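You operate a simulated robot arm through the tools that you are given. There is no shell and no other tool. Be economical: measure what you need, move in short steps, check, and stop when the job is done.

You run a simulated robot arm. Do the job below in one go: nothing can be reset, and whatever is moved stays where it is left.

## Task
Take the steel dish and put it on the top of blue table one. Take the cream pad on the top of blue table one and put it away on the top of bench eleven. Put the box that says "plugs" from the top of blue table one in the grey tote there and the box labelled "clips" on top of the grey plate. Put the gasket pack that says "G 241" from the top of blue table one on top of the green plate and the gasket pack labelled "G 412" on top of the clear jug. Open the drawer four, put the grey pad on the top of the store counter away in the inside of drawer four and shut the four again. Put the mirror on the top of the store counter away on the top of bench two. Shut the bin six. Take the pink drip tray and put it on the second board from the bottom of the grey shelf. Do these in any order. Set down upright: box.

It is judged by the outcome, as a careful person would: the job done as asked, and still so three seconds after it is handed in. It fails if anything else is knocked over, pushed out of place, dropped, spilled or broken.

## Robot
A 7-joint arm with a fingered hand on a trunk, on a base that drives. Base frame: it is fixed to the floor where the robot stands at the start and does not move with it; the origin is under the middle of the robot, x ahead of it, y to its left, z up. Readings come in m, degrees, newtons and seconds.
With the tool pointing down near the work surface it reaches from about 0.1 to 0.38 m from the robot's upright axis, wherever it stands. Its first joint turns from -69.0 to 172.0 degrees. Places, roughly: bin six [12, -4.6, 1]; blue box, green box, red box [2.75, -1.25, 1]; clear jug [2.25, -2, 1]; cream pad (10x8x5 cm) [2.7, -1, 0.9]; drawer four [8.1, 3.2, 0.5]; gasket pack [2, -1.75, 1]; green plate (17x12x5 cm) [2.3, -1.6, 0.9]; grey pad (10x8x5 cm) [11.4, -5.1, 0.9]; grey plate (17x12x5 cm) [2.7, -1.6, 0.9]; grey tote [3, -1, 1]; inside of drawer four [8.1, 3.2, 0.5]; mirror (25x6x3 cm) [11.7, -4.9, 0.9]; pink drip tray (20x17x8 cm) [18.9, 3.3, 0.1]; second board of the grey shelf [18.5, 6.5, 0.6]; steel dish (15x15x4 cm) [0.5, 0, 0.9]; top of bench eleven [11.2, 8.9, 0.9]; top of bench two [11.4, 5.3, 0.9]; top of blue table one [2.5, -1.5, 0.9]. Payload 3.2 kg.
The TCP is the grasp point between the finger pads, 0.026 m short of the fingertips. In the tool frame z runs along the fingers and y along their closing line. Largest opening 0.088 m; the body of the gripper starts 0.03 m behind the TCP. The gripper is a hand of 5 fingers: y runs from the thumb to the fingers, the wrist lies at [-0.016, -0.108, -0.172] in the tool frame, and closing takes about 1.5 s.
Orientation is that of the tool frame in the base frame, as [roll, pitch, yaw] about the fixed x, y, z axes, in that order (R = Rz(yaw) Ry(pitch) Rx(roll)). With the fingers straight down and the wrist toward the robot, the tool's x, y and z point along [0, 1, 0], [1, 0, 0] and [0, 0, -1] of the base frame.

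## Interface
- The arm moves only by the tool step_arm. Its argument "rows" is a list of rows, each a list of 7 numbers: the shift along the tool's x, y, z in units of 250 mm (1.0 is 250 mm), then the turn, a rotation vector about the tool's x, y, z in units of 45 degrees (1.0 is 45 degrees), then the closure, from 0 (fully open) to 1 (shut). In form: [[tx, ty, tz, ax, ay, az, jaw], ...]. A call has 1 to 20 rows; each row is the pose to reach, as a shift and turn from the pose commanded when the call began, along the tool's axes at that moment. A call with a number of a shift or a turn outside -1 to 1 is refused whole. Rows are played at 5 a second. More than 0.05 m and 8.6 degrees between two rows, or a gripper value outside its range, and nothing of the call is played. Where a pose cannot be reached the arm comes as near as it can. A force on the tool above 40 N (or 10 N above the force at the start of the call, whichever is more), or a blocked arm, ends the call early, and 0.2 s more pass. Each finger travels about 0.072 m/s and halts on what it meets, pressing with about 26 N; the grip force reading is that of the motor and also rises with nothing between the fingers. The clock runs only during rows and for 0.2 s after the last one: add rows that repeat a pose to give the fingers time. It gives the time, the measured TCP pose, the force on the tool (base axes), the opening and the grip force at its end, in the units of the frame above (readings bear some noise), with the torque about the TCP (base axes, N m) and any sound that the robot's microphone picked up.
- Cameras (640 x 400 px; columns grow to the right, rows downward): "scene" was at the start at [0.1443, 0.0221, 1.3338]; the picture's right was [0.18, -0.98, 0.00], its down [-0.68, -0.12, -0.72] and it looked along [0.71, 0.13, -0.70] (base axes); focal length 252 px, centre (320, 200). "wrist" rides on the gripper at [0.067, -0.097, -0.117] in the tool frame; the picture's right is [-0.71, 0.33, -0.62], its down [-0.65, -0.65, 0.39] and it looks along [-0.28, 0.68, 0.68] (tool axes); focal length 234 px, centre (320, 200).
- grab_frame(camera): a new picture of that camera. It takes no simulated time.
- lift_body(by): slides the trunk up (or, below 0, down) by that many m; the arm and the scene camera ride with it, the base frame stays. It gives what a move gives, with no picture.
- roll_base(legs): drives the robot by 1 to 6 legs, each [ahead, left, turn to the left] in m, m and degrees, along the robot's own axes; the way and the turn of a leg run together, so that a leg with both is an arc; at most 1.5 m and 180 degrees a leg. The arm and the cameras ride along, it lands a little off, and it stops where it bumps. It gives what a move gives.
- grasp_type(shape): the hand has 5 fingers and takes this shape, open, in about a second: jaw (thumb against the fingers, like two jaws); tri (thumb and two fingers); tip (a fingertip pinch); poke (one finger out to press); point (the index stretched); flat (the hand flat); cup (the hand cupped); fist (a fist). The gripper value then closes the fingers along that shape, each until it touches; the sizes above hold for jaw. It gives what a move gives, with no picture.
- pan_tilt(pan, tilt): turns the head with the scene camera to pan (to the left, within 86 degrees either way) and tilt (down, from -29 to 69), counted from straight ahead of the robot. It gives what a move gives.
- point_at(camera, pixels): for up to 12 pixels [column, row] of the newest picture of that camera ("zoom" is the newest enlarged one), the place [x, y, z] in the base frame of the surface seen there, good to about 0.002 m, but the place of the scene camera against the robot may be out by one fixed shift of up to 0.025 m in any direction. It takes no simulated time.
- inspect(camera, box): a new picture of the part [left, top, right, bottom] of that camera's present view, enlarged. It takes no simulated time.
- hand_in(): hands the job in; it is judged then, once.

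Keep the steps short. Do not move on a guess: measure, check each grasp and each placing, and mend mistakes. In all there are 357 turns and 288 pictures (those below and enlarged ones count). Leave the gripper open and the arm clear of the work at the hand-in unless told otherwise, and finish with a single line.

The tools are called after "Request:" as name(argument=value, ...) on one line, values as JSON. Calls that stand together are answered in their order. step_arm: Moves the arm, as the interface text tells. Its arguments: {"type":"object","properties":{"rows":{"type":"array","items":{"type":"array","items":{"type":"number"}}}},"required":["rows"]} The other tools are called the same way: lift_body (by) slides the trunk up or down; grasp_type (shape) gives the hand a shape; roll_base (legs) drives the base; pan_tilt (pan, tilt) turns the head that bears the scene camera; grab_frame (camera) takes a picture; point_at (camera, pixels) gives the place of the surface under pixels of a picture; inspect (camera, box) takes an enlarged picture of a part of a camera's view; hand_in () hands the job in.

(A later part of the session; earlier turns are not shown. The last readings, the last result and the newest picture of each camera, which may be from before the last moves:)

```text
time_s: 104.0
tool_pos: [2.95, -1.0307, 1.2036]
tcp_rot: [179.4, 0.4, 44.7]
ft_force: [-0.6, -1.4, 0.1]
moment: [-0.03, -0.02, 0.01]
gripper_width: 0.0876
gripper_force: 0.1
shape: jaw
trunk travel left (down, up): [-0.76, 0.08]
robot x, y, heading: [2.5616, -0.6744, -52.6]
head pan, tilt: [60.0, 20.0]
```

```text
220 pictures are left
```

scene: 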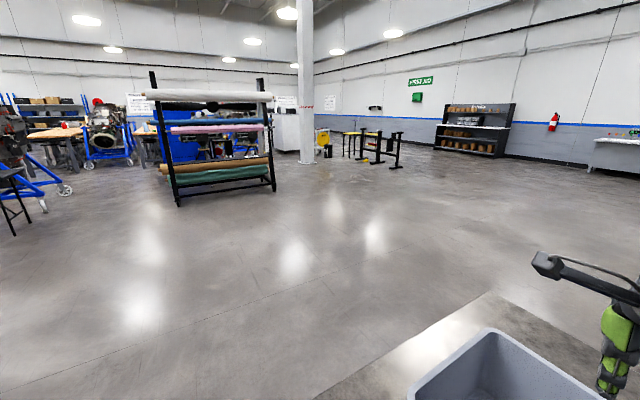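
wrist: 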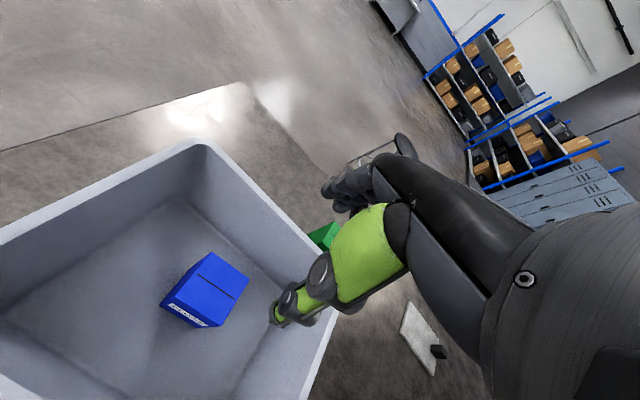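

Open floor to the left. Back out, go left past the table end, then ahead beside it.

Request:
roll_base(legs=[[-0.15, 0, 0], [0, 1.1, 0], [1.45, 0, 0], [0, 0, -120]])

Request:
pan_tilt(pan=-20, tilt=30)

Request:
grab_frame(camera="scene")

Request:
grab_frame(camera="wrist")

```text
time_s: 122.5
tool_pos: [3.7337, -1.1991, 1.2039]
tcp_rot: [179.2, 0.4, -76.1]
ft_force: [0.5, 0.0, -0.1]
moment: [0.01, -0.01, 0.01]
gripper_width: 0.088
gripper_force: 0.1
shape: jaw
trunk travel left (down, up): [-0.76, 0.08]
robot x, y, heading: [4.2344, -1.0483, -173.4]
head pan, tilt: [60.0, 20.0]
```

```text
time_s: 124.0
tool_pos: [3.7327, -1.1983, 1.2043]
tcp_rot: [179.3, 0.5, -76.1]
ft_force: [0.0, -0.1, -0.1]
moment: [-0.04, 0.0, -0.01]
gripper_width: 0.0877
gripper_force: 0.1
shape: jaw
trunk travel left (down, up): [-0.76, 0.08]
robot x, y, heading: [4.236, -1.0431, -173.2]
head pan, tilt: [-20.0, 30.0]
```

```text
219 pictures are left
```

scene: 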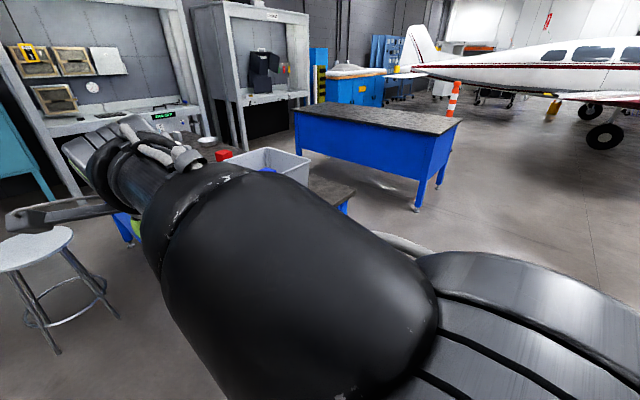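

```text
218 pictures are left
```

wrist: 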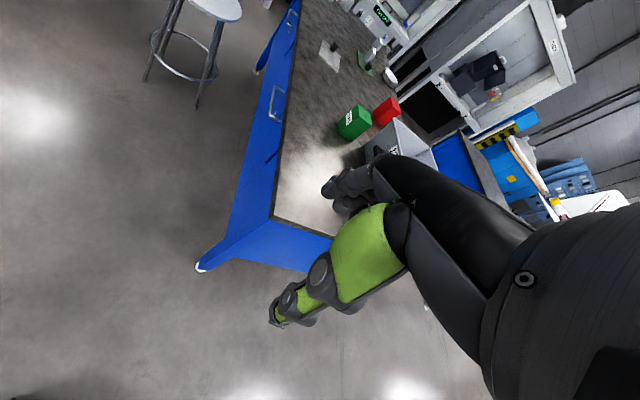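

Measure the far edge, stool, green box, grey plate in wrist view.

Request:
point_at(camera="wrist", pixels=[[276, 215], [287, 130], [300, 30], [215, 10], [198, 100], [147, 75], [355, 112], [345, 135], [330, 58], [365, 55], [385, 40], [275, 105]])

Request:
inspect(camera="wrist", box=[230, 0, 440, 160])

```text
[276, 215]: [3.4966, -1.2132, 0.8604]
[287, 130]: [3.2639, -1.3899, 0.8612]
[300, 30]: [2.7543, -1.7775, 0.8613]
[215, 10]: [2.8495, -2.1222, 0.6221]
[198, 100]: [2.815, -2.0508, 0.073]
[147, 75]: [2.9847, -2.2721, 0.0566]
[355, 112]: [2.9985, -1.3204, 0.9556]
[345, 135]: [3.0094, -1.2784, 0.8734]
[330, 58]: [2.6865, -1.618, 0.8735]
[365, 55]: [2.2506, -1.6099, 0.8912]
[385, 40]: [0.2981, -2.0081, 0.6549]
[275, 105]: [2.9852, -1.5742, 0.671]
```

```text
2.50 times, centred on (335, 80) of wrist
```

zoom: 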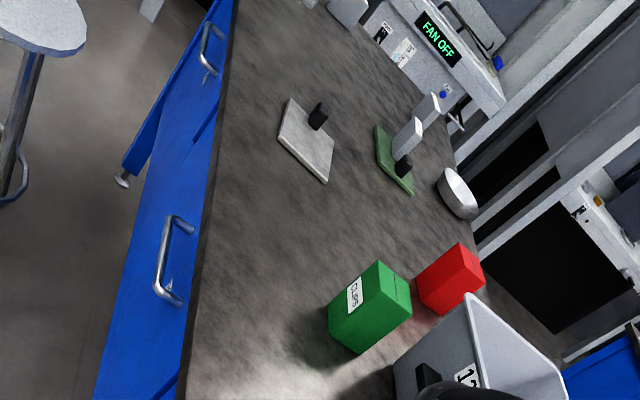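

Green is CLIPS. Far edge at v=3.075, stool at u≈1.0. Retract hand 7 cm, face the table from behind and slide to the green box.

Request:
step_arm(rows=[[0, -0.14, 0, 0, 0, 0, 0], [0, -0.28, 0, 0, 0, 0, 0]])

Request:
roll_base(legs=[[0, 0, -59.4], [0, 1.0, 0], [0.06, 0.055, 0]])

Request:
grab_frame(camera="wrist")

Request:
pan_tilt(pan=20, tilt=50)

Request:
grab_frame(camera="scene")

```text
time_s: 124.6
tool_pos: [3.8023, -1.1803, 1.2043]
tcp_rot: [179.1, 0.2, -76.2]
ft_force: [0.4, 1.1, 0.4]
moment: [-0.04, 0.02, 0.0]
gripper_width: 0.088
gripper_force: 0.0
shape: jaw
trunk travel left (down, up): [-0.76, 0.08]
robot x, y, heading: [4.2363, -1.0466, -173.3]
head pan, tilt: [-20.0, 30.0]
```

```text
time_s: 133.1
tool_pos: [3.021, -1.338, 1.2048]
tcp_rot: [179.3, 0.4, -135.1]
ft_force: [-0.7, -0.3, 0.1]
moment: [0.01, -0.02, 0.0]
gripper_width: 0.0879
gripper_force: 0.1
shape: jaw
trunk travel left (down, up): [-0.76, 0.08]
robot x, y, heading: [3.3634, -1.6383, 127.7]
head pan, tilt: [-20.0, 30.0]
```

```text
216 pictures are left
```

wrist: 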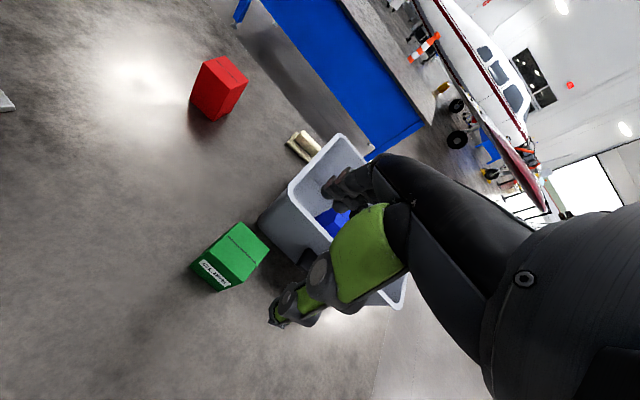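

```text
time_s: 134.2
tool_pos: [3.0203, -1.337, 1.2026]
tcp_rot: [179.3, 0.3, -135.0]
ft_force: [0.2, -0.2, -0.1]
moment: [-0.02, -0.01, 0.0]
gripper_width: 0.0879
gripper_force: 0.0
shape: jaw
trunk travel left (down, up): [-0.76, 0.08]
robot x, y, heading: [3.3582, -1.6419, 127.8]
head pan, tilt: [20.0, 50.0]
```

```text
215 pictures are left
```

scene: 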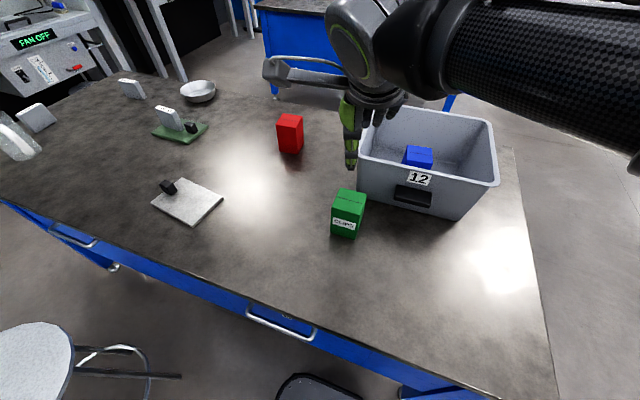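

Request:
point_at(camera="wrist", pixels=[[239, 224], [267, 248], [243, 278], [209, 254], [238, 250], [205, 275], [220, 288], [300, 175], [262, 225]])

Request:
inspect(camera="wrist", box=[160, 180, 320, 310])

Request:
point_at(camera="scene", pixels=[[153, 203], [188, 180], [222, 196], [186, 224], [168, 187], [195, 205], [74, 350], [350, 195], [300, 330]])

```text
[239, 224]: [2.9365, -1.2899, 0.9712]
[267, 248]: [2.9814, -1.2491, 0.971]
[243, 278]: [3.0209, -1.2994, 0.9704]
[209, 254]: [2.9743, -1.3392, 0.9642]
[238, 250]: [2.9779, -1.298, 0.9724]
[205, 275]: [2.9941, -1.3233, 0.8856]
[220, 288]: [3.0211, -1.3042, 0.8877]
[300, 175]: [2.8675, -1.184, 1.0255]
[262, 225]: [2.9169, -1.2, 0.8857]
```

```text
3.08 times, centred on (240, 245) of wrist
```

zoom: 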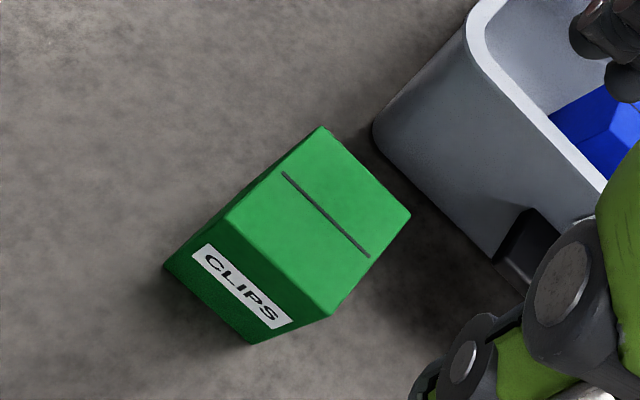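

```text
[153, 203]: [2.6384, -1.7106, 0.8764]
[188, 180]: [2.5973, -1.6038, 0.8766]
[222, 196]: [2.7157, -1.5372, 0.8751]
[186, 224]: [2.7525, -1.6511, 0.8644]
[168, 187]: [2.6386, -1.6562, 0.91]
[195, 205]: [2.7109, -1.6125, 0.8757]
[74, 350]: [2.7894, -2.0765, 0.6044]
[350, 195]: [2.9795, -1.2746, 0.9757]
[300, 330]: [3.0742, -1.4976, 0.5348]
```

Green box top centre (2.978,-1.2945), angle ≈41°. Move above it (z 1.03) with yaw −139°.

Request:
step_arm(rows=[[0, 0.075, 0, 0, 0, 0.03, 0], [0, 0.15, 0, 0, 0, 0.06, 0], [0, 0.22, 0, 0, 0, 0.089, 0], [0, 0.22, 0.17, 0, 0, 0.089, 0], [0, 0.22, 0.34, 0, 0, 0.089, 0], [0, 0.22, 0.51, 0, 0, 0.089, 0], [0, 0.22, 0.68, 0, 0, 0.089, 0]])

Request:
grab_frame(camera="wrist")

Request:
inspect(camera="scene", box=[260, 80, 520, 260])

```text
time_s: 135.8
tool_pos: [2.9784, -1.2958, 1.043]
tcp_rot: [178.6, -1.1, -139.1]
ft_force: [0.3, 0.1, 0.6]
moment: [-0.02, 0.01, 0.03]
gripper_width: 0.0879
gripper_force: 0.1
shape: jaw
trunk travel left (down, up): [-0.76, 0.08]
robot x, y, heading: [3.3598, -1.6405, 127.9]
head pan, tilt: [20.0, 50.0]
```

```text
213 pictures are left
```

wrist: 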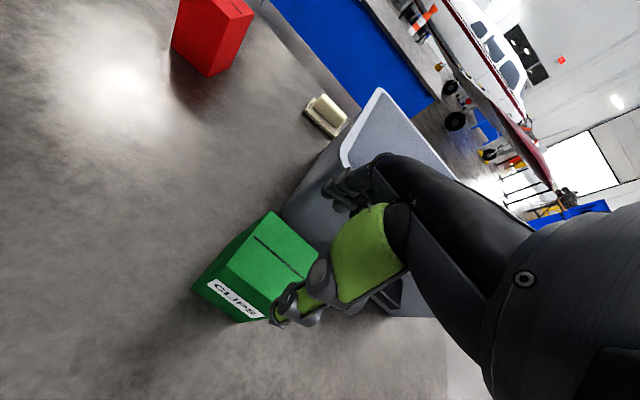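

```text
2.22 times, centred on (390, 170) of scene
```

zoom: 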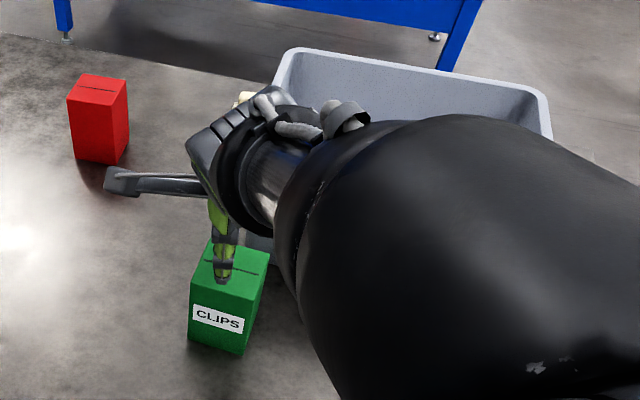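

Aligned; descend to 0.959 carefully.

Request:
step_arm(rows=[[0, 0, 0.07, 0, 0, 0, 0], [0, 0, 0.14, 0, 0, 0, 0], [0, 0, 0.21, 0, 0, 0, 0], [0, 0, 0.28, 0, 0, 0, 0], [0, 0, 0.335, 0, 0, 0, 0]])

Request:
grab_frame(camera="wrist")

```text
time_s: 137.2
tool_pos: [2.9729, -1.2862, 0.978]
tcp_rot: [177.8, -3.4, -140.8]
ft_force: [-0.1, -0.4, 0.0]
moment: [-0.01, -0.02, 0.0]
gripper_width: 0.0882
gripper_force: 0.1
shape: jaw
trunk travel left (down, up): [-0.76, 0.08]
robot x, y, heading: [3.3653, -1.6392, 127.8]
head pan, tilt: [20.0, 50.0]
stopped in row 5: the arm was blocked; the commanded pose is now the measured one
```

```text
211 pictures are left
```

wrist: 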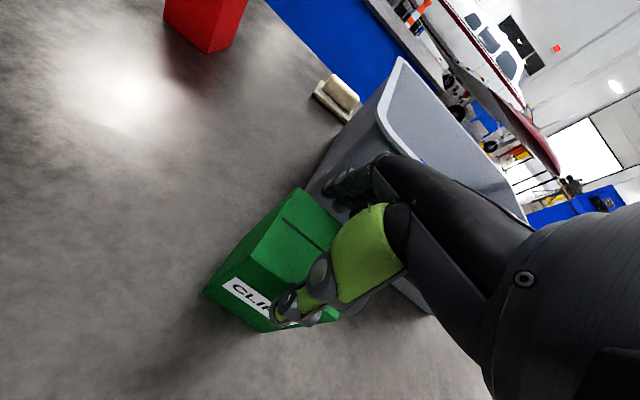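

A joint limit (no force). Go back up 6 cm straight, then lower by the trunk instead.

Request:
step_arm(rows=[[0, -0.02, -0.13, 0.02, -0.04, -0.02, 0], [0.005, -0.045, -0.27, 0.038, -0.076, -0.04, 0]])

Request:
lift_body(by=-0.06)

Request:
grab_frame(camera="wrist")

```text
time_s: 137.8
tool_pos: [2.986, -1.2974, 1.0425]
tcp_rot: [179.4, 0.4, -138.6]
ft_force: [-0.2, -0.2, 0.1]
moment: [-0.01, 0.02, 0.0]
gripper_width: 0.0879
gripper_force: 0.0
shape: jaw
trunk travel left (down, up): [-0.76, 0.08]
robot x, y, heading: [3.3603, -1.6367, 128.0]
head pan, tilt: [20.0, 50.0]
```

```text
time_s: 138.8
tool_pos: [2.9838, -1.296, 0.9838]
tcp_rot: [179.5, 0.3, -138.7]
ft_force: [0.2, 0.4, -0.1]
moment: [0.02, -0.03, -0.04]
gripper_width: 0.088
gripper_force: 0.1
shape: jaw
trunk travel left (down, up): [-0.7, 0.14]
robot x, y, heading: [3.3625, -1.6446, 128.0]
head pan, tilt: [20.0, 50.0]
```

```text
210 pictures are left
```

wrist: 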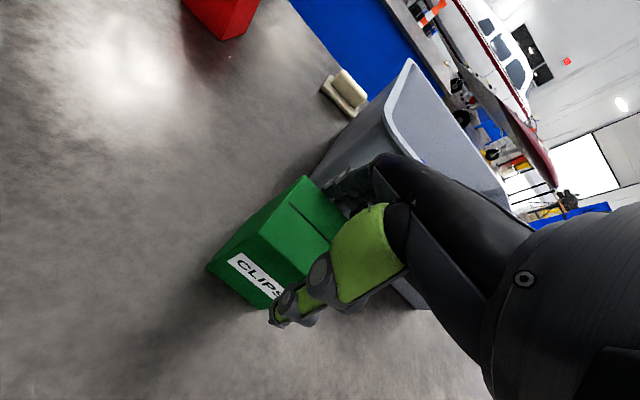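

Straddling the box. Lower trunk another 2.5 cm.

Request:
lift_body(by=-0.025)

Request:
step_arm(rows=[[0, 0.01, 0, 0, 0, 0, 0.1], [0, 0.01, 0, 0, 0, 0, 0.3], [0, 0.01, 0, 0, 0, 0, 0.6], [0, 0.01, 0, 0, 0, 0, 1], [0, 0.01, 0, 0, 0, 0, 1], [0, 0.01, 0, 0, 0, 0, 1]])

Request:
grab_frame(camera="wrist")

```text
time_s: 139.5
tool_pos: [2.9857, -1.2965, 0.9579]
tcp_rot: [179.6, 0.3, -138.7]
ft_force: [-0.5, 0.6, 0.7]
moment: [0.0, 0.02, -0.02]
gripper_width: 0.0879
gripper_force: 0.0
shape: jaw
trunk travel left (down, up): [-0.675, 0.165]
robot x, y, heading: [3.3628, -1.6374, 127.9]
head pan, tilt: [20.0, 50.0]
```

```text
time_s: 140.9
tool_pos: [2.9818, -1.2951, 0.9586]
tcp_rot: [179.6, 0.3, -138.7]
ft_force: [0.1, 0.0, 0.4]
moment: [-0.01, 0.01, -0.01]
gripper_width: 0.0691
gripper_force: 25.8
shape: jaw
trunk travel left (down, up): [-0.675, 0.165]
robot x, y, heading: [3.3585, -1.638, 127.9]
head pan, tilt: [20.0, 50.0]
```

```text
209 pictures are left
```

wrist: 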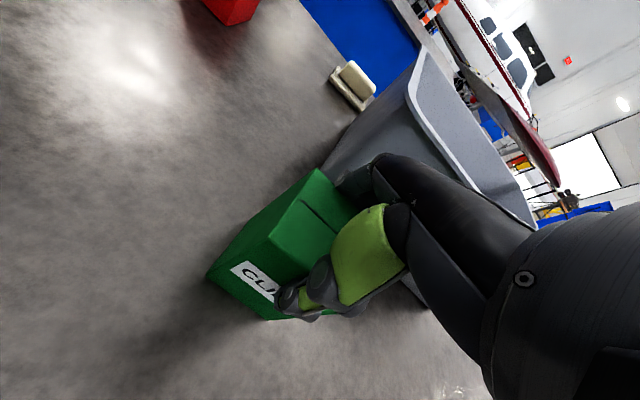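

Gripped (6.9 cm). Lift by trunk 0.14; check stool feet positions to plan the turn.

Request:
lift_body(by=0.14)

Request:
pan_tilt(pan=55, tilt=50)

Request:
grab_frame(camera="scene")

Request:
grab_frame(camera="wrist")

```text
time_s: 142.5
tool_pos: [2.9832, -1.2945, 1.0979]
tcp_rot: [179.5, 0.3, -138.8]
ft_force: [0.1, -0.5, -2.4]
moment: [0.01, -0.03, 0.02]
gripper_width: 0.0691
gripper_force: 26.2
shape: jaw
trunk travel left (down, up): [-0.815, 0.025]
robot x, y, heading: [3.3607, -1.6412, 127.8]
head pan, tilt: [20.0, 50.0]
```

```text
time_s: 143.6
tool_pos: [2.9826, -1.2946, 1.0984]
tcp_rot: [179.5, 0.4, -138.7]
ft_force: [0.2, 0.0, -0.9]
moment: [0.0, 0.0, -0.03]
gripper_width: 0.0691
gripper_force: 26.0
shape: jaw
trunk travel left (down, up): [-0.815, 0.025]
robot x, y, heading: [3.3599, -1.6412, 127.8]
head pan, tilt: [55.0, 50.0]
```

```text
208 pictures are left
```

scene: 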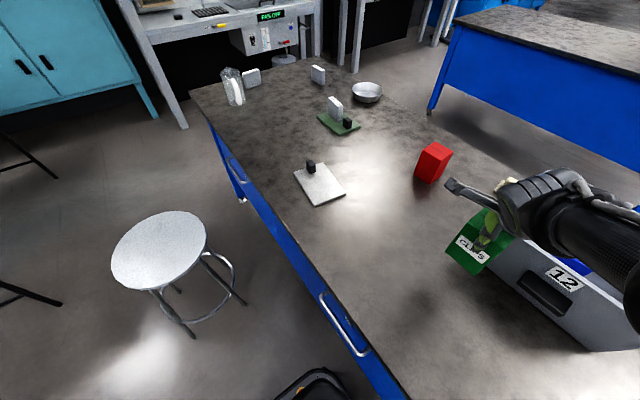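

```text
207 pictures are left
```

wrist: 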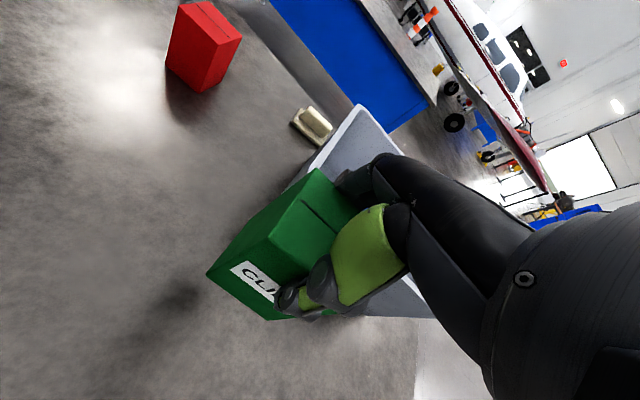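

Good overview of the far side. Measure stool feet, plate, jug, G 412 and corner.

Request:
point_at(camera="scene", pixels=[[195, 335], [243, 300], [205, 240], [158, 248], [113, 262], [240, 198], [192, 95], [235, 90], [250, 77], [310, 165], [325, 182], [330, 395]])

Request:
inspect(camera="scene", box=[180, 50, 380, 220])

```text
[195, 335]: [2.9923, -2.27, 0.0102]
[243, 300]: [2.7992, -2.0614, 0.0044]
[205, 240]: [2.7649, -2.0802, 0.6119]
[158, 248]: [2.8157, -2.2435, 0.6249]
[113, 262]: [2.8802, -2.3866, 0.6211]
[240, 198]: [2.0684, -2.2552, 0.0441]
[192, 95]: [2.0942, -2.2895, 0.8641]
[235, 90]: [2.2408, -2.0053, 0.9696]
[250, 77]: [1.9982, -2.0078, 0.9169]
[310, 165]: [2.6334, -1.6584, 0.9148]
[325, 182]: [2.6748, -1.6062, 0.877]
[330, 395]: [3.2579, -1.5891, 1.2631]
```

```text
2.35 times, centred on (280, 135) of scene
```

zoom: 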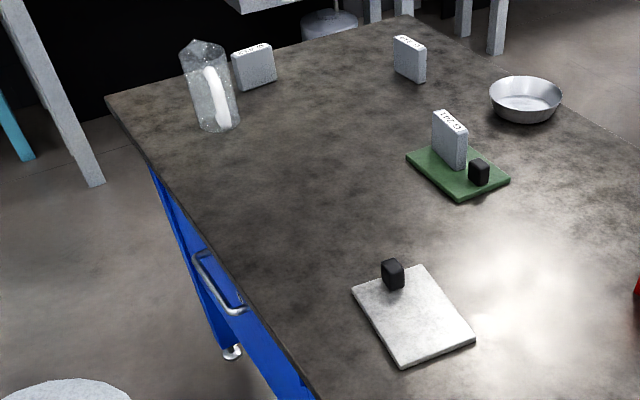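

Request:
point_at(camera="zoom", pixels=[[354, 290], [424, 267], [472, 338], [403, 364], [392, 287], [392, 265], [430, 325], [212, 118], [190, 48], [238, 100], [255, 62]])

```text
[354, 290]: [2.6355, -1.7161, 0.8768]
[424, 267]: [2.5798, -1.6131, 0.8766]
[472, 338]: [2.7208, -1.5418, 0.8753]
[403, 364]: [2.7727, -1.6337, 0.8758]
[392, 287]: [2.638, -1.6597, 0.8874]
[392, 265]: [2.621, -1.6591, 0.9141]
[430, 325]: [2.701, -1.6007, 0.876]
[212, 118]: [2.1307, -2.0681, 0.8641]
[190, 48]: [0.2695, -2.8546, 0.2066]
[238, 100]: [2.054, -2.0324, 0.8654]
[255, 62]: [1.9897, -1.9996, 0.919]
```

Plan: slide left 0.213, then turn left 25°, bringing the box over the grey plate's free end (2.702,-1.6125), staying 10+ cm from the stool.

Request:
roll_base(legs=[[0, 0.213, 0], [0, 0, 25]])

Request:
step_arm(rows=[[0, 0, 0, 0, 0, 0.1, 1], [0, 0, 0, 0, 0, 0.2, 1], [0, 0, 0, 0, 0, 0.3, 1], [0, 0, 0, 0, 0, 0.4, 1], [0, 0, 0, 0, 0, 0.5, 1], [0, 0, 0, 0, 0, 0.6, 1]])

Request:
grab_frame(camera="wrist")

Request:
grab_frame(camera="scene")

```text
time_s: 146.5
tool_pos: [2.705, -1.6164, 1.0982]
tcp_rot: [179.5, 0.3, -113.8]
ft_force: [1.0, -0.1, -1.1]
moment: [0.0, -0.01, 0.01]
gripper_width: 0.069
gripper_force: 25.7
shape: jaw
trunk travel left (down, up): [-0.815, 0.025]
robot x, y, heading: [3.1984, -1.7703, 152.8]
head pan, tilt: [55.0, 50.0]
```

```text
time_s: 147.9
tool_pos: [2.702, -1.6154, 1.1148]
tcp_rot: [179.5, -2.6, -141.3]
ft_force: [-0.5, -0.4, -1.6]
moment: [0.03, -0.01, 0.0]
gripper_width: 0.0689
gripper_force: 26.3
shape: jaw
trunk travel left (down, up): [-0.815, 0.025]
robot x, y, heading: [3.1911, -1.769, 152.7]
head pan, tilt: [55.0, 50.0]
```

```text
205 pictures are left
```

wrist: 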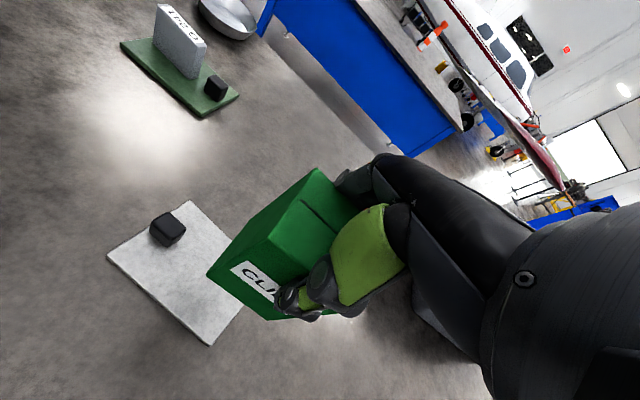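

```text
204 pictures are left
```

scene: 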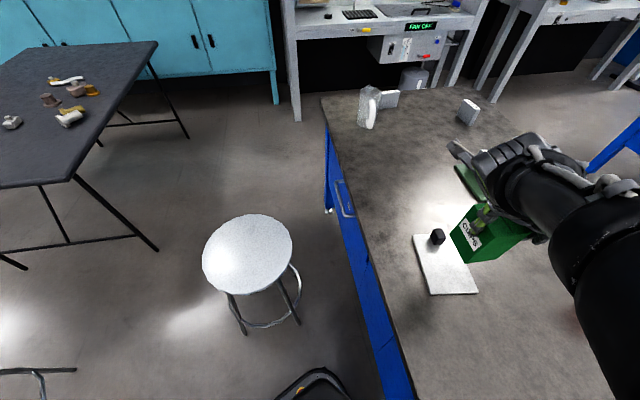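

Yaw −141°, good enough. Measure the plate by the wrist camera.

Request:
point_at(camera="wrist", pixels=[[109, 256], [190, 203], [243, 305], [212, 343], [168, 240], [180, 228], [200, 280]])

```text
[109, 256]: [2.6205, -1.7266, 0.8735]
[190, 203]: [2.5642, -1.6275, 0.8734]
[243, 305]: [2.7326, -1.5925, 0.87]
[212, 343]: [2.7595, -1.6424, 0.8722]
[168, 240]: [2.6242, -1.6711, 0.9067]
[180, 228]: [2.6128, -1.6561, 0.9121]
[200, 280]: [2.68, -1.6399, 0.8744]
```

By the wrist camera the plate's free spot is (2.6845,-1.621). Shift there, lower the trunk 0.1.

Request:
step_arm(rows=[[0.035, 0.013, 0.03, 0, -0.03, 0, 1], [0.069, 0.026, 0.06, 0, -0.058, 0, 1]])

Request:
lift_body(by=-0.1)

Request:
grab_frame(camera="wrist")

Request:
inspect(camera="scene", box=[380, 100, 640, 280])

```text
time_s: 148.7
tool_pos: [2.6818, -1.6112, 1.1145]
tcp_rot: [179.9, -1.9, -142.7]
ft_force: [-0.9, -0.7, -1.6]
moment: [0.01, -0.02, 0.01]
gripper_width: 0.069
gripper_force: 26.3
shape: jaw
trunk travel left (down, up): [-0.815, 0.025]
robot x, y, heading: [3.1911, -1.766, 152.7]
head pan, tilt: [55.0, 50.0]
stopped in row 2: the arm was blocked; the commanded pose is now the measured one
```

```text
time_s: 150.0
tool_pos: [2.6818, -1.6117, 1.0118]
tcp_rot: [179.8, -1.8, -142.7]
ft_force: [0.4, -0.7, -1.9]
moment: [-0.01, 0.02, 0.01]
gripper_width: 0.0691
gripper_force: 25.9
shape: jaw
trunk travel left (down, up): [-0.715, 0.125]
robot x, y, heading: [3.1936, -1.7695, 152.8]
head pan, tilt: [55.0, 50.0]
```

```text
203 pictures are left
```

wrist: 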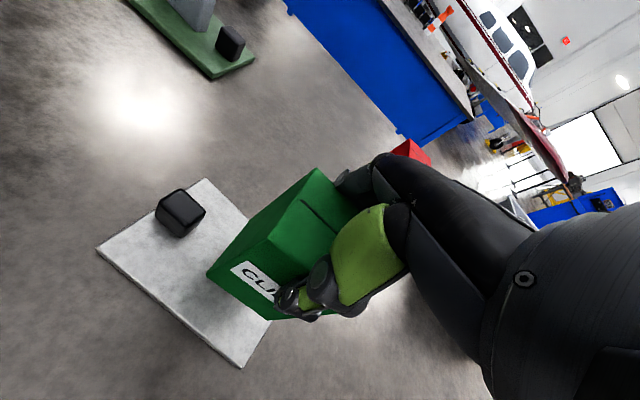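

```text
2.22 times, centred on (510, 190) of scene
```

zoom: 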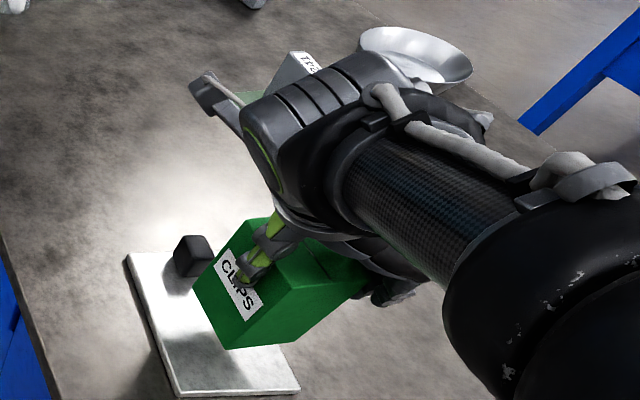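

Box is 9 mm toward the near side; correct with a tiny base move, then check against the plate.

Request:
roll_base(legs=[[-0.008, 0.007, 0]])

Request:
lift_body(by=-0.032)

Request:
grab_frame(camera="wrist")

```text
time_s: 150.8
tool_pos: [2.6861, -1.6215, 1.014]
tcp_rot: [180.0, -1.8, -142.6]
ft_force: [0.2, -0.4, -1.1]
moment: [0.02, -0.01, -0.04]
gripper_width: 0.069
gripper_force: 26.0
shape: jaw
trunk travel left (down, up): [-0.715, 0.125]
robot x, y, heading: [3.1943, -1.7818, 152.7]
head pan, tilt: [55.0, 50.0]
```

```text
time_s: 151.5
tool_pos: [2.6852, -1.6218, 0.9832]
tcp_rot: [180.0, -1.8, -142.7]
ft_force: [-0.2, -0.5, -1.6]
moment: [0.01, 0.02, 0.01]
gripper_width: 0.0688
gripper_force: 26.3
shape: jaw
trunk travel left (down, up): [-0.683, 0.157]
robot x, y, heading: [3.1981, -1.7817, 152.6]
head pan, tilt: [55.0, 50.0]
```

```text
201 pictures are left
```

wrist: 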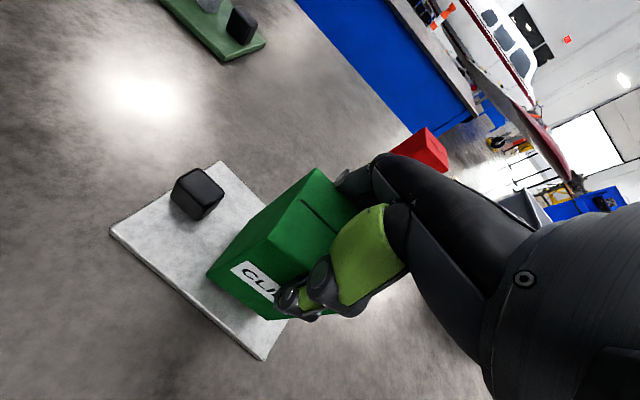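

Well over the plate. Lower 1 cm by trunk, then to contact.

Request:
lift_body(by=-0.01)

Request:
lift_body(by=-0.004)

```text
time_s: 152.1
tool_pos: [2.6867, -1.6211, 0.9725]
tcp_rot: [180.0, -1.9, -142.8]
ft_force: [-0.3, -0.2, 0.0]
moment: [0.04, 0.0, 0.0]
gripper_width: 0.0689
gripper_force: 25.9
shape: jaw
trunk travel left (down, up): [-0.673, 0.167]
robot x, y, heading: [3.2005, -1.7788, 152.9]
head pan, tilt: [55.0, 50.0]
```

```text
time_s: 152.6
tool_pos: [2.6855, -1.6228, 0.9707]
tcp_rot: [179.6, -2.2, -142.5]
ft_force: [-3.1, -2.4, 12.7]
moment: [0.17, -0.02, 0.04]
gripper_width: 0.0687
gripper_force: 26.3
shape: jaw
trunk travel left (down, up): [-0.669, 0.171]
robot x, y, heading: [3.1921, -1.7846, 152.9]
head pan, tilt: [55.0, 50.0]
```

Contact. Ease up 2 mm, open, and raise by trunk.

Request:
step_arm(rows=[[0, 0, -0.006, 0, 0, 0, 1], [0, 0, -0.006, 0, 0, 0, 0.7], [0, 0, -0.006, 0, 0, 0, 0.4], [0, 0, -0.006, 0, 0, 0, 0.1], [0, 0, -0.006, 0, 0, 0, 0.0], [0, 0, -0.006, 0, 0, 0, 0], [0, 0, -0.006, 0, 0, 0, 0]])

Request:
lift_body(by=0.16)

Request:
grab_frame(camera="wrist")

Request:
grab_frame(camera="scene")

```text
time_s: 154.2
tool_pos: [2.6848, -1.6189, 0.9721]
tcp_rot: [-179.8, -2.3, -142.9]
ft_force: [-0.4, -0.6, 0.7]
moment: [0.01, 0.01, 0.03]
gripper_width: 0.0878
gripper_force: 0.1
shape: jaw
trunk travel left (down, up): [-0.669, 0.171]
robot x, y, heading: [3.1961, -1.7812, 152.8]
head pan, tilt: [55.0, 50.0]
```

```text
time_s: 156.1
tool_pos: [2.6855, -1.6191, 1.1303]
tcp_rot: [-179.9, -2.2, -143.0]
ft_force: [0.7, 0.0, -0.7]
moment: [-0.03, 0.0, -0.02]
gripper_width: 0.0875
gripper_force: 0.0
shape: jaw
trunk travel left (down, up): [-0.829, 0.011]
robot x, y, heading: [3.1985, -1.7814, 152.9]
head pan, tilt: [55.0, 50.0]
```

```text
200 pictures are left
```

wrist: 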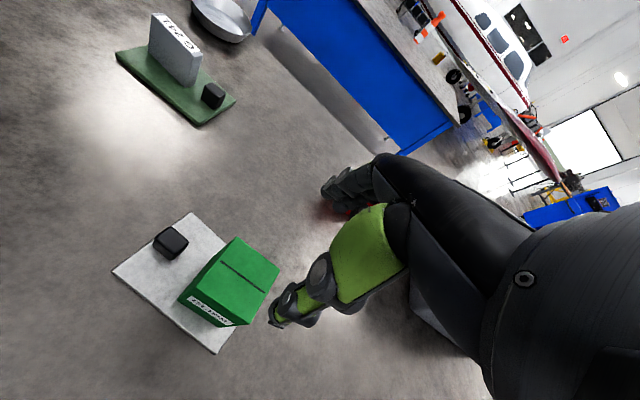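

```text
199 pictures are left
```

scene: 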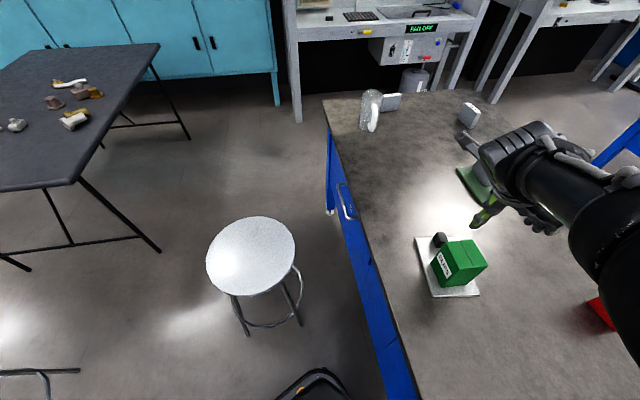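

CLIPS stands on the grey plate. Now to the right end for jug/G 412. Measure the black table and free floor behind the stool.

Request:
point_at(camera="scene", pixels=[[75, 187], [158, 47], [30, 272], [160, 250], [188, 138], [5, 190], [325, 110], [298, 120], [75, 372], [278, 105], [480, 95], [372, 92]])

Request:
inspect(camera="scene", box=[320, 70, 500, 180])

```text
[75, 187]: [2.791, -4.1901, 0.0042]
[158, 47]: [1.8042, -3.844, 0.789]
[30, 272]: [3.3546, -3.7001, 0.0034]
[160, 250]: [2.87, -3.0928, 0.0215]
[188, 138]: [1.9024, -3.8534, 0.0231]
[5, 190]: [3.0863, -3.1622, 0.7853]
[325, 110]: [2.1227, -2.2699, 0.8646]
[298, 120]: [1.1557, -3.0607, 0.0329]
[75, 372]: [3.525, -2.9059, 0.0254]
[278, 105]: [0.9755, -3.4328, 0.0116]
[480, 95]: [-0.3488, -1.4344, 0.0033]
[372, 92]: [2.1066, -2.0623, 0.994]
```

```text
3.56 times, centred on (410, 125) of scene
```

zoom: 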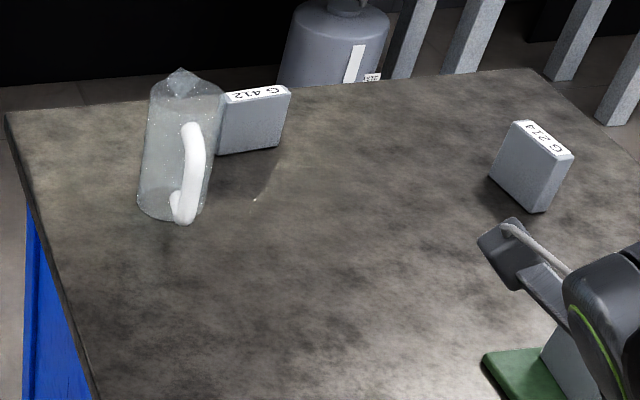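

Request:
point_at(camera="zoom", pixels=[[223, 98], [288, 92], [280, 145], [219, 152], [255, 90], [500, 150], [550, 170], [520, 125], [155, 92], [215, 92], [170, 110], [195, 130]])

```text
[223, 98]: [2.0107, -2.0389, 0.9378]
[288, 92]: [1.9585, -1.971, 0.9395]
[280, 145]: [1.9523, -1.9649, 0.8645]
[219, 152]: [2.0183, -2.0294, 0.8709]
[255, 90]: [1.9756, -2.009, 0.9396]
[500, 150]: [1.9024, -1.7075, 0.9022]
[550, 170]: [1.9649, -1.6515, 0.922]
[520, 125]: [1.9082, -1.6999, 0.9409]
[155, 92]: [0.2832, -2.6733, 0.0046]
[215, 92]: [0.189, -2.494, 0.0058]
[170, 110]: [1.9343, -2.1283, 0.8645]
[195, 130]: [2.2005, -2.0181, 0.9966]
```

G 412 and jug must be reached from the far side near the right end; the stool blocks the direct way, so I drive round: back past the left end, through the aisle, around the right end. Keep heading 127°.

Request:
roll_base(legs=[[0, 0, -25.9], [-0.05, -1.3, 0], [0.9, 0, 0], [0.9, 0, 0]])

```text
time_s: 172.6
tool_pos: [2.789, 0.7774, 1.1312]
tcp_rot: [-179.8, -2.3, -169.1]
ft_force: [0.6, -0.7, 0.8]
moment: [0.02, 0.0, 0.01]
gripper_width: 0.0878
gripper_force: 0.1
shape: jaw
trunk travel left (down, up): [-0.829, 0.011]
robot x, y, heading: [3.179, 0.4078, 126.6]
head pan, tilt: [55.0, 50.0]
```

Request:
roll_base(legs=[[0, 1.5, 0], [0, 1.5, 0], [0, 0.1, 0]])

Request:
pan_tilt(pan=-80, tilt=40)

Request:
grab_frame(camera="scene")

```text
time_s: 187.7
tool_pos: [0.3118, -1.0689, 1.1317]
tcp_rot: [-179.9, -2.5, -169.5]
ft_force: [0.5, 0.1, 0.8]
moment: [0.01, -0.01, 0.04]
gripper_width: 0.0878
gripper_force: 0.0
shape: jaw
trunk travel left (down, up): [-0.829, 0.011]
robot x, y, heading: [0.6932, -1.438, 126.4]
head pan, tilt: [55.0, 50.0]
```

```text
time_s: 189.9
tool_pos: [0.3107, -1.0683, 1.1315]
tcp_rot: [-179.7, -2.5, -169.5]
ft_force: [0.5, -0.7, -0.1]
moment: [0.01, 0.0, -0.02]
gripper_width: 0.0882
gripper_force: 0.1
shape: jaw
trunk travel left (down, up): [-0.829, 0.011]
robot x, y, heading: [0.6953, -1.4424, 126.1]
head pan, tilt: [-80.0, 40.0]
```

```text
197 pictures are left
```

scene: 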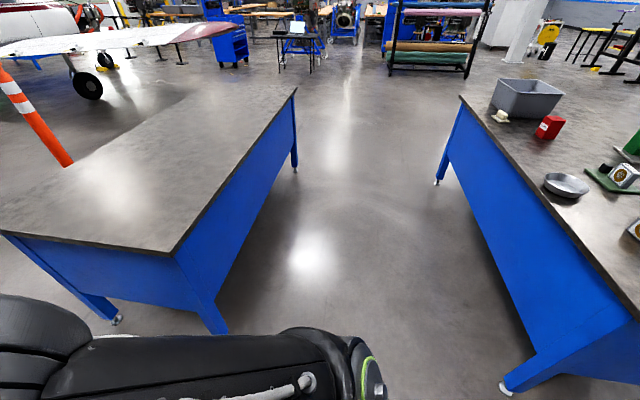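

Right-end corridor: I'm centred at u=-0.31. Reverse 1.72 m along it.

Request:
roll_base(legs=[[0, 0, 0.9], [-1.2, 0, 0], [-0.52, 0, 0]])

Request:
pan_tilt(pan=-55, tilt=45)

Request:
grab_frame(camera="scene")

```text
time_s: 198.9
tool_pos: [1.3375, -2.4371, 1.1311]
tcp_rot: [-179.8, -2.6, -169.1]
ft_force: [-0.3, -0.4, -0.6]
moment: [0.0, 0.02, 0.03]
gripper_width: 0.0877
gripper_force: 0.0
shape: jaw
trunk travel left (down, up): [-0.829, 0.011]
robot x, y, heading: [1.7281, -2.8074, 126.5]
head pan, tilt: [-80.0, 40.0]
```

```text
time_s: 199.8
tool_pos: [1.3359, -2.4368, 1.1327]
tcp_rot: [-179.7, -2.6, -169.3]
ft_force: [0.0, -0.4, 0.0]
moment: [0.01, 0.01, 0.0]
gripper_width: 0.0874
gripper_force: 0.1
shape: jaw
trunk travel left (down, up): [-0.829, 0.011]
robot x, y, heading: [1.7232, -2.8065, 126.8]
head pan, tilt: [-55.0, 45.0]
```

```text
196 pictures are left
```

scene: 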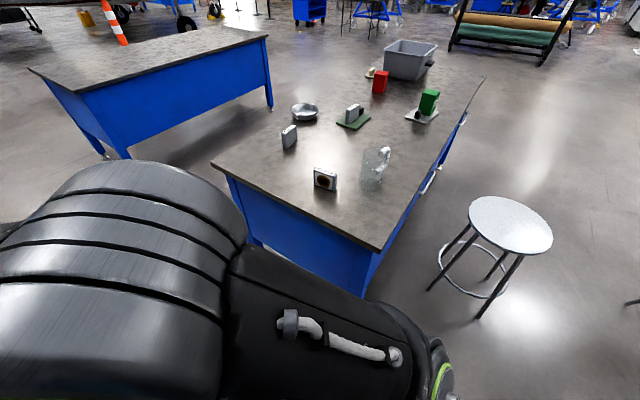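

Measure stool feet and jug from here; enlarge jug.

Request:
point_at(camera="scene", pixels=[[430, 290], [480, 318], [468, 212], [376, 250], [326, 178], [315, 170], [336, 172], [372, 188], [365, 150], [389, 150]])

Request:
inspect(camera="scene", box=[290, 120, 430, 210])

```text
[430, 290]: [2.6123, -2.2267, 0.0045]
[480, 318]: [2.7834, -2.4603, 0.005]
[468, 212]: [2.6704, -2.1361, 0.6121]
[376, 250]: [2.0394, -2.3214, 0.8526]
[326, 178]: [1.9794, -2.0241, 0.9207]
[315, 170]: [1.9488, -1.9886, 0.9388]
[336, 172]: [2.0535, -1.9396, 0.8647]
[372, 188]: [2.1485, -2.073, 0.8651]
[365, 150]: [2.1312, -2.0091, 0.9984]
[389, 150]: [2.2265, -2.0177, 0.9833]
```

```text
4.44 times, centred on (360, 165) of scene
```

zoom: 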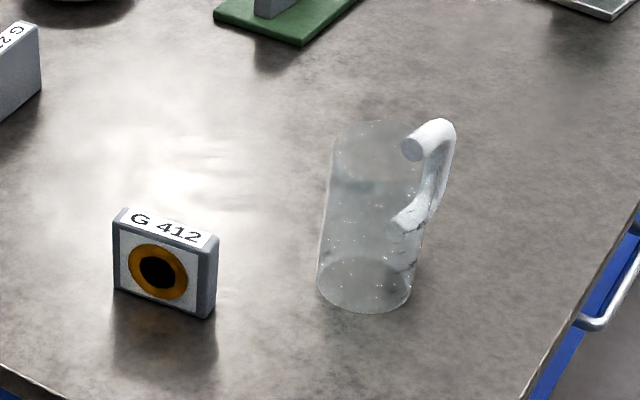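

Stool feet at u≈0.745, so I keep the robot at u≈0.31. Slide right 0.62 m.

Request:
roll_base(legs=[[-0.03, -0.4, 0], [0, -0.22, -5]])

Request:
grab_frame(camera="wrist")

Request:
pan_tilt(pan=0, tilt=55)

Request:
grab_frame(camera="scene")

```text
time_s: 203.6
tool_pos: [1.8933, -2.0647, 1.1313]
tcp_rot: [-179.8, -2.5, -174.2]
ft_force: [0.7, 0.8, 0.0]
moment: [0.03, -0.02, 0.01]
gripper_width: 0.0879
gripper_force: 0.0
shape: jaw
trunk travel left (down, up): [-0.829, 0.011]
robot x, y, heading: [2.2501, -2.4676, 121.5]
head pan, tilt: [-55.0, 45.0]
```

```text
194 pictures are left
```

wrist: 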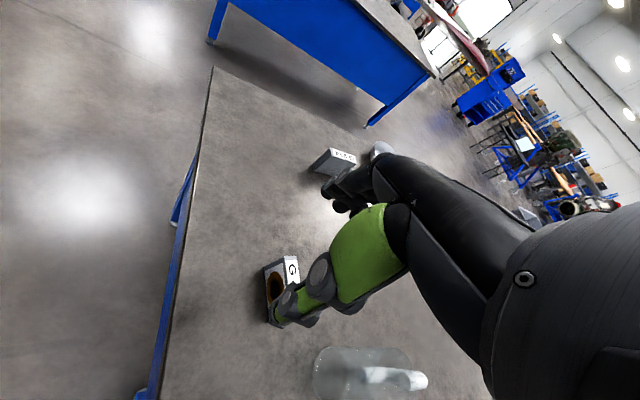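

```text
time_s: 204.8
tool_pos: [1.8939, -2.0648, 1.1321]
tcp_rot: [-179.7, -2.5, -174.3]
ft_force: [-0.1, -0.6, 0.2]
moment: [-0.03, 0.03, -0.01]
gripper_width: 0.088
gripper_force: 0.1
shape: jaw
trunk travel left (down, up): [-0.829, 0.011]
robot x, y, heading: [2.244, -2.4692, 121.5]
head pan, tilt: [0.0, 55.0]
```

```text
193 pictures are left
```

scene: 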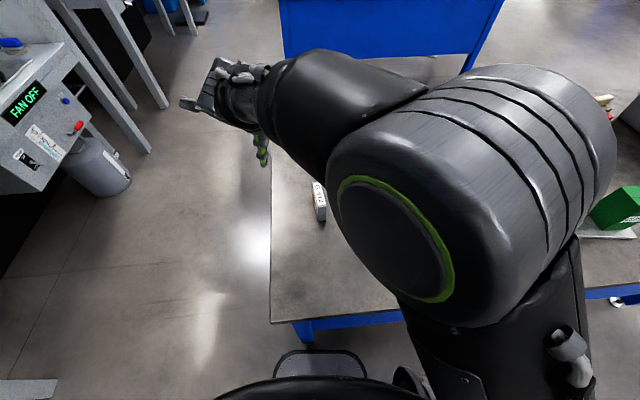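

Request:
point_at(camera="wrist", pixels=[[285, 258], [300, 260], [299, 278], [287, 283], [266, 270], [292, 270], [275, 300], [340, 380], [400, 375], [365, 350], [345, 350]])

Request:
inspect(camera="wrist", box=[230, 230, 450, 400])

```text
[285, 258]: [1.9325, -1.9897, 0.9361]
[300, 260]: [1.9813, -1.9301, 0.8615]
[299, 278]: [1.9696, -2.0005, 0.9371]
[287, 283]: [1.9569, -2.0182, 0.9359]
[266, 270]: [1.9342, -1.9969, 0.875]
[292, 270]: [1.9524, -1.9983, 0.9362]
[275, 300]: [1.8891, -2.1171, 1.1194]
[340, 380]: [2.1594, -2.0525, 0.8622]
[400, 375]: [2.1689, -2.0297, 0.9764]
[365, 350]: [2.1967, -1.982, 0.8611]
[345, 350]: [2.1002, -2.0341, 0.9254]
```

```text
2.35 times, centred on (340, 315) of wrist
```

zoom: 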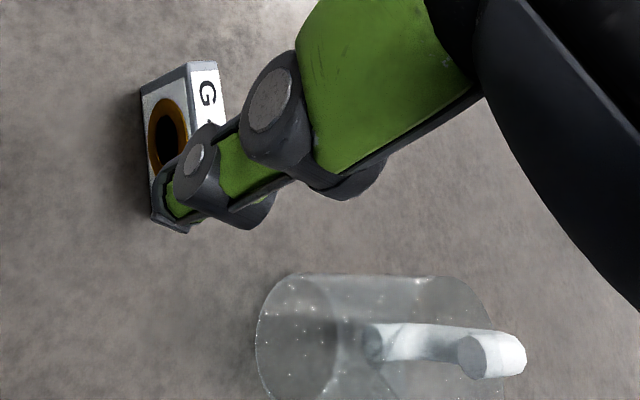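

The pack's broad faces actually face along the table's length, so it must be taken from the right end (heading 37°). Slide left, turn, and approach there.

Request:
roll_base(legs=[[0, 0.65, 0], [0, 0, -84.5], [0, 0.37, 0]])

Request:
pan_tilt(pan=5, tilt=45)

Request:
grab_frame(camera="scene")

Request:
grab_frame(camera="wrist")

```text
time_s: 214.1
tool_pos: [1.8488, -2.1184, 1.1329]
tcp_rot: [-179.8, -2.5, 100.6]
ft_force: [-0.6, 0.7, 0.6]
moment: [-0.03, -0.01, -0.03]
gripper_width: 0.0876
gripper_force: 0.0
shape: jaw
trunk travel left (down, up): [-0.829, 0.011]
robot x, y, heading: [1.479, -2.5047, 36.5]
head pan, tilt: [0.0, 55.0]
```

```text
time_s: 214.8
tool_pos: [1.8487, -2.1184, 1.1336]
tcp_rot: [-179.7, -2.6, 100.6]
ft_force: [0.1, 0.2, 0.2]
moment: [0.02, 0.0, 0.0]
gripper_width: 0.0879
gripper_force: 0.1
shape: jaw
trunk travel left (down, up): [-0.829, 0.011]
robot x, y, heading: [1.4755, -2.5009, 36.3]
head pan, tilt: [5.0, 45.0]
```

```text
191 pictures are left
```

scene: 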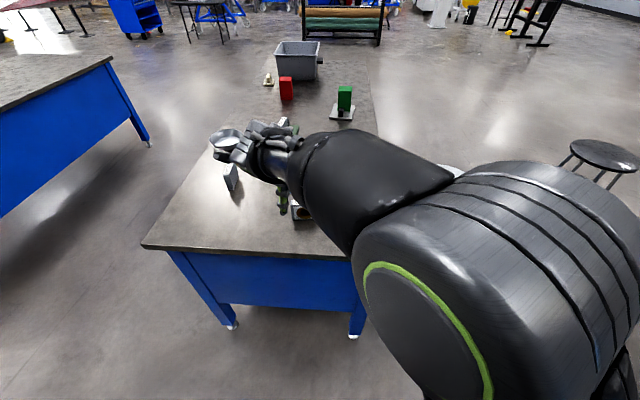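

```text
190 pictures are left
```

wrist: 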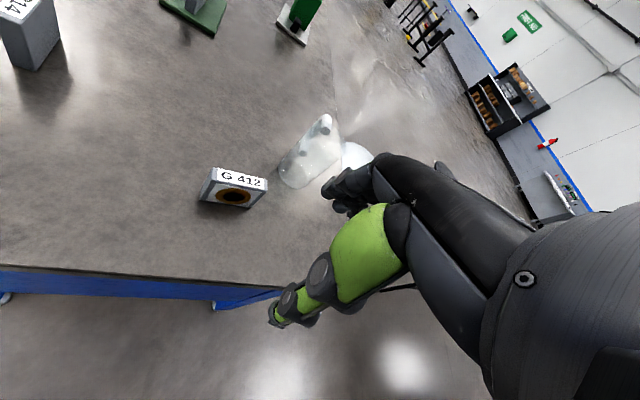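

Request:
inspect(camera="wrist", box=[180, 90, 380, 230])

Request:
point_at(camera="wrist", pixels=[[212, 168], [267, 181], [262, 189], [206, 178], [199, 199], [250, 207], [237, 178], [330, 117], [290, 180], [300, 165], [325, 155], [335, 125]])

```text
2.86 times, centred on (280, 160) of wrist
```

zoom: 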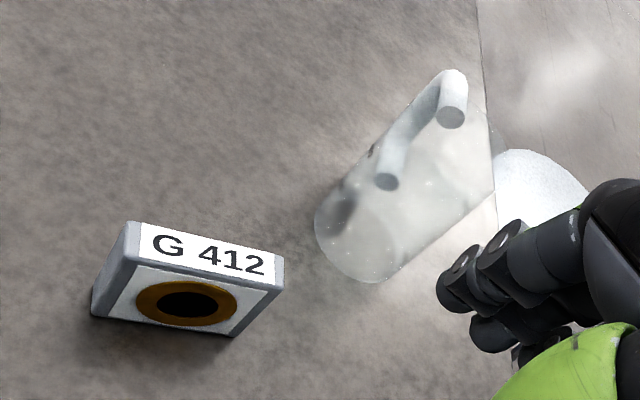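

```text
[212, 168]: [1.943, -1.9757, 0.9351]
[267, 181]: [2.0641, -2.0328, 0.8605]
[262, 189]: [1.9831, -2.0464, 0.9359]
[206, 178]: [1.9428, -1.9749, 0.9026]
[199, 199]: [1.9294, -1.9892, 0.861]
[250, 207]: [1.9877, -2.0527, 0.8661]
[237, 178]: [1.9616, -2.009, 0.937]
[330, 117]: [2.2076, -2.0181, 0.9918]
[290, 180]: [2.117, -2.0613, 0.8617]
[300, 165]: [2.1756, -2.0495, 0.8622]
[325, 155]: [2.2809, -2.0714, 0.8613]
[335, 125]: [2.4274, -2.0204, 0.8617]
```

Request:
point_at(camera="zoom", pixels=[[313, 228], [330, 262], [370, 284], [400, 266], [330, 190], [345, 205], [452, 72], [453, 118], [388, 182], [410, 235]])

```text
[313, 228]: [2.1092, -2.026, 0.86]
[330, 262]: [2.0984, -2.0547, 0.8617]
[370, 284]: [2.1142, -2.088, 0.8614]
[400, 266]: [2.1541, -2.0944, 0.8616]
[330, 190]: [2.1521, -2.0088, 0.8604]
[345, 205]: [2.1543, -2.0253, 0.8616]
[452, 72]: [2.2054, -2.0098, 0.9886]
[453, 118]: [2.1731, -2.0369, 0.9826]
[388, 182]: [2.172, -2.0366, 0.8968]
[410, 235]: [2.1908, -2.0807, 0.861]
```

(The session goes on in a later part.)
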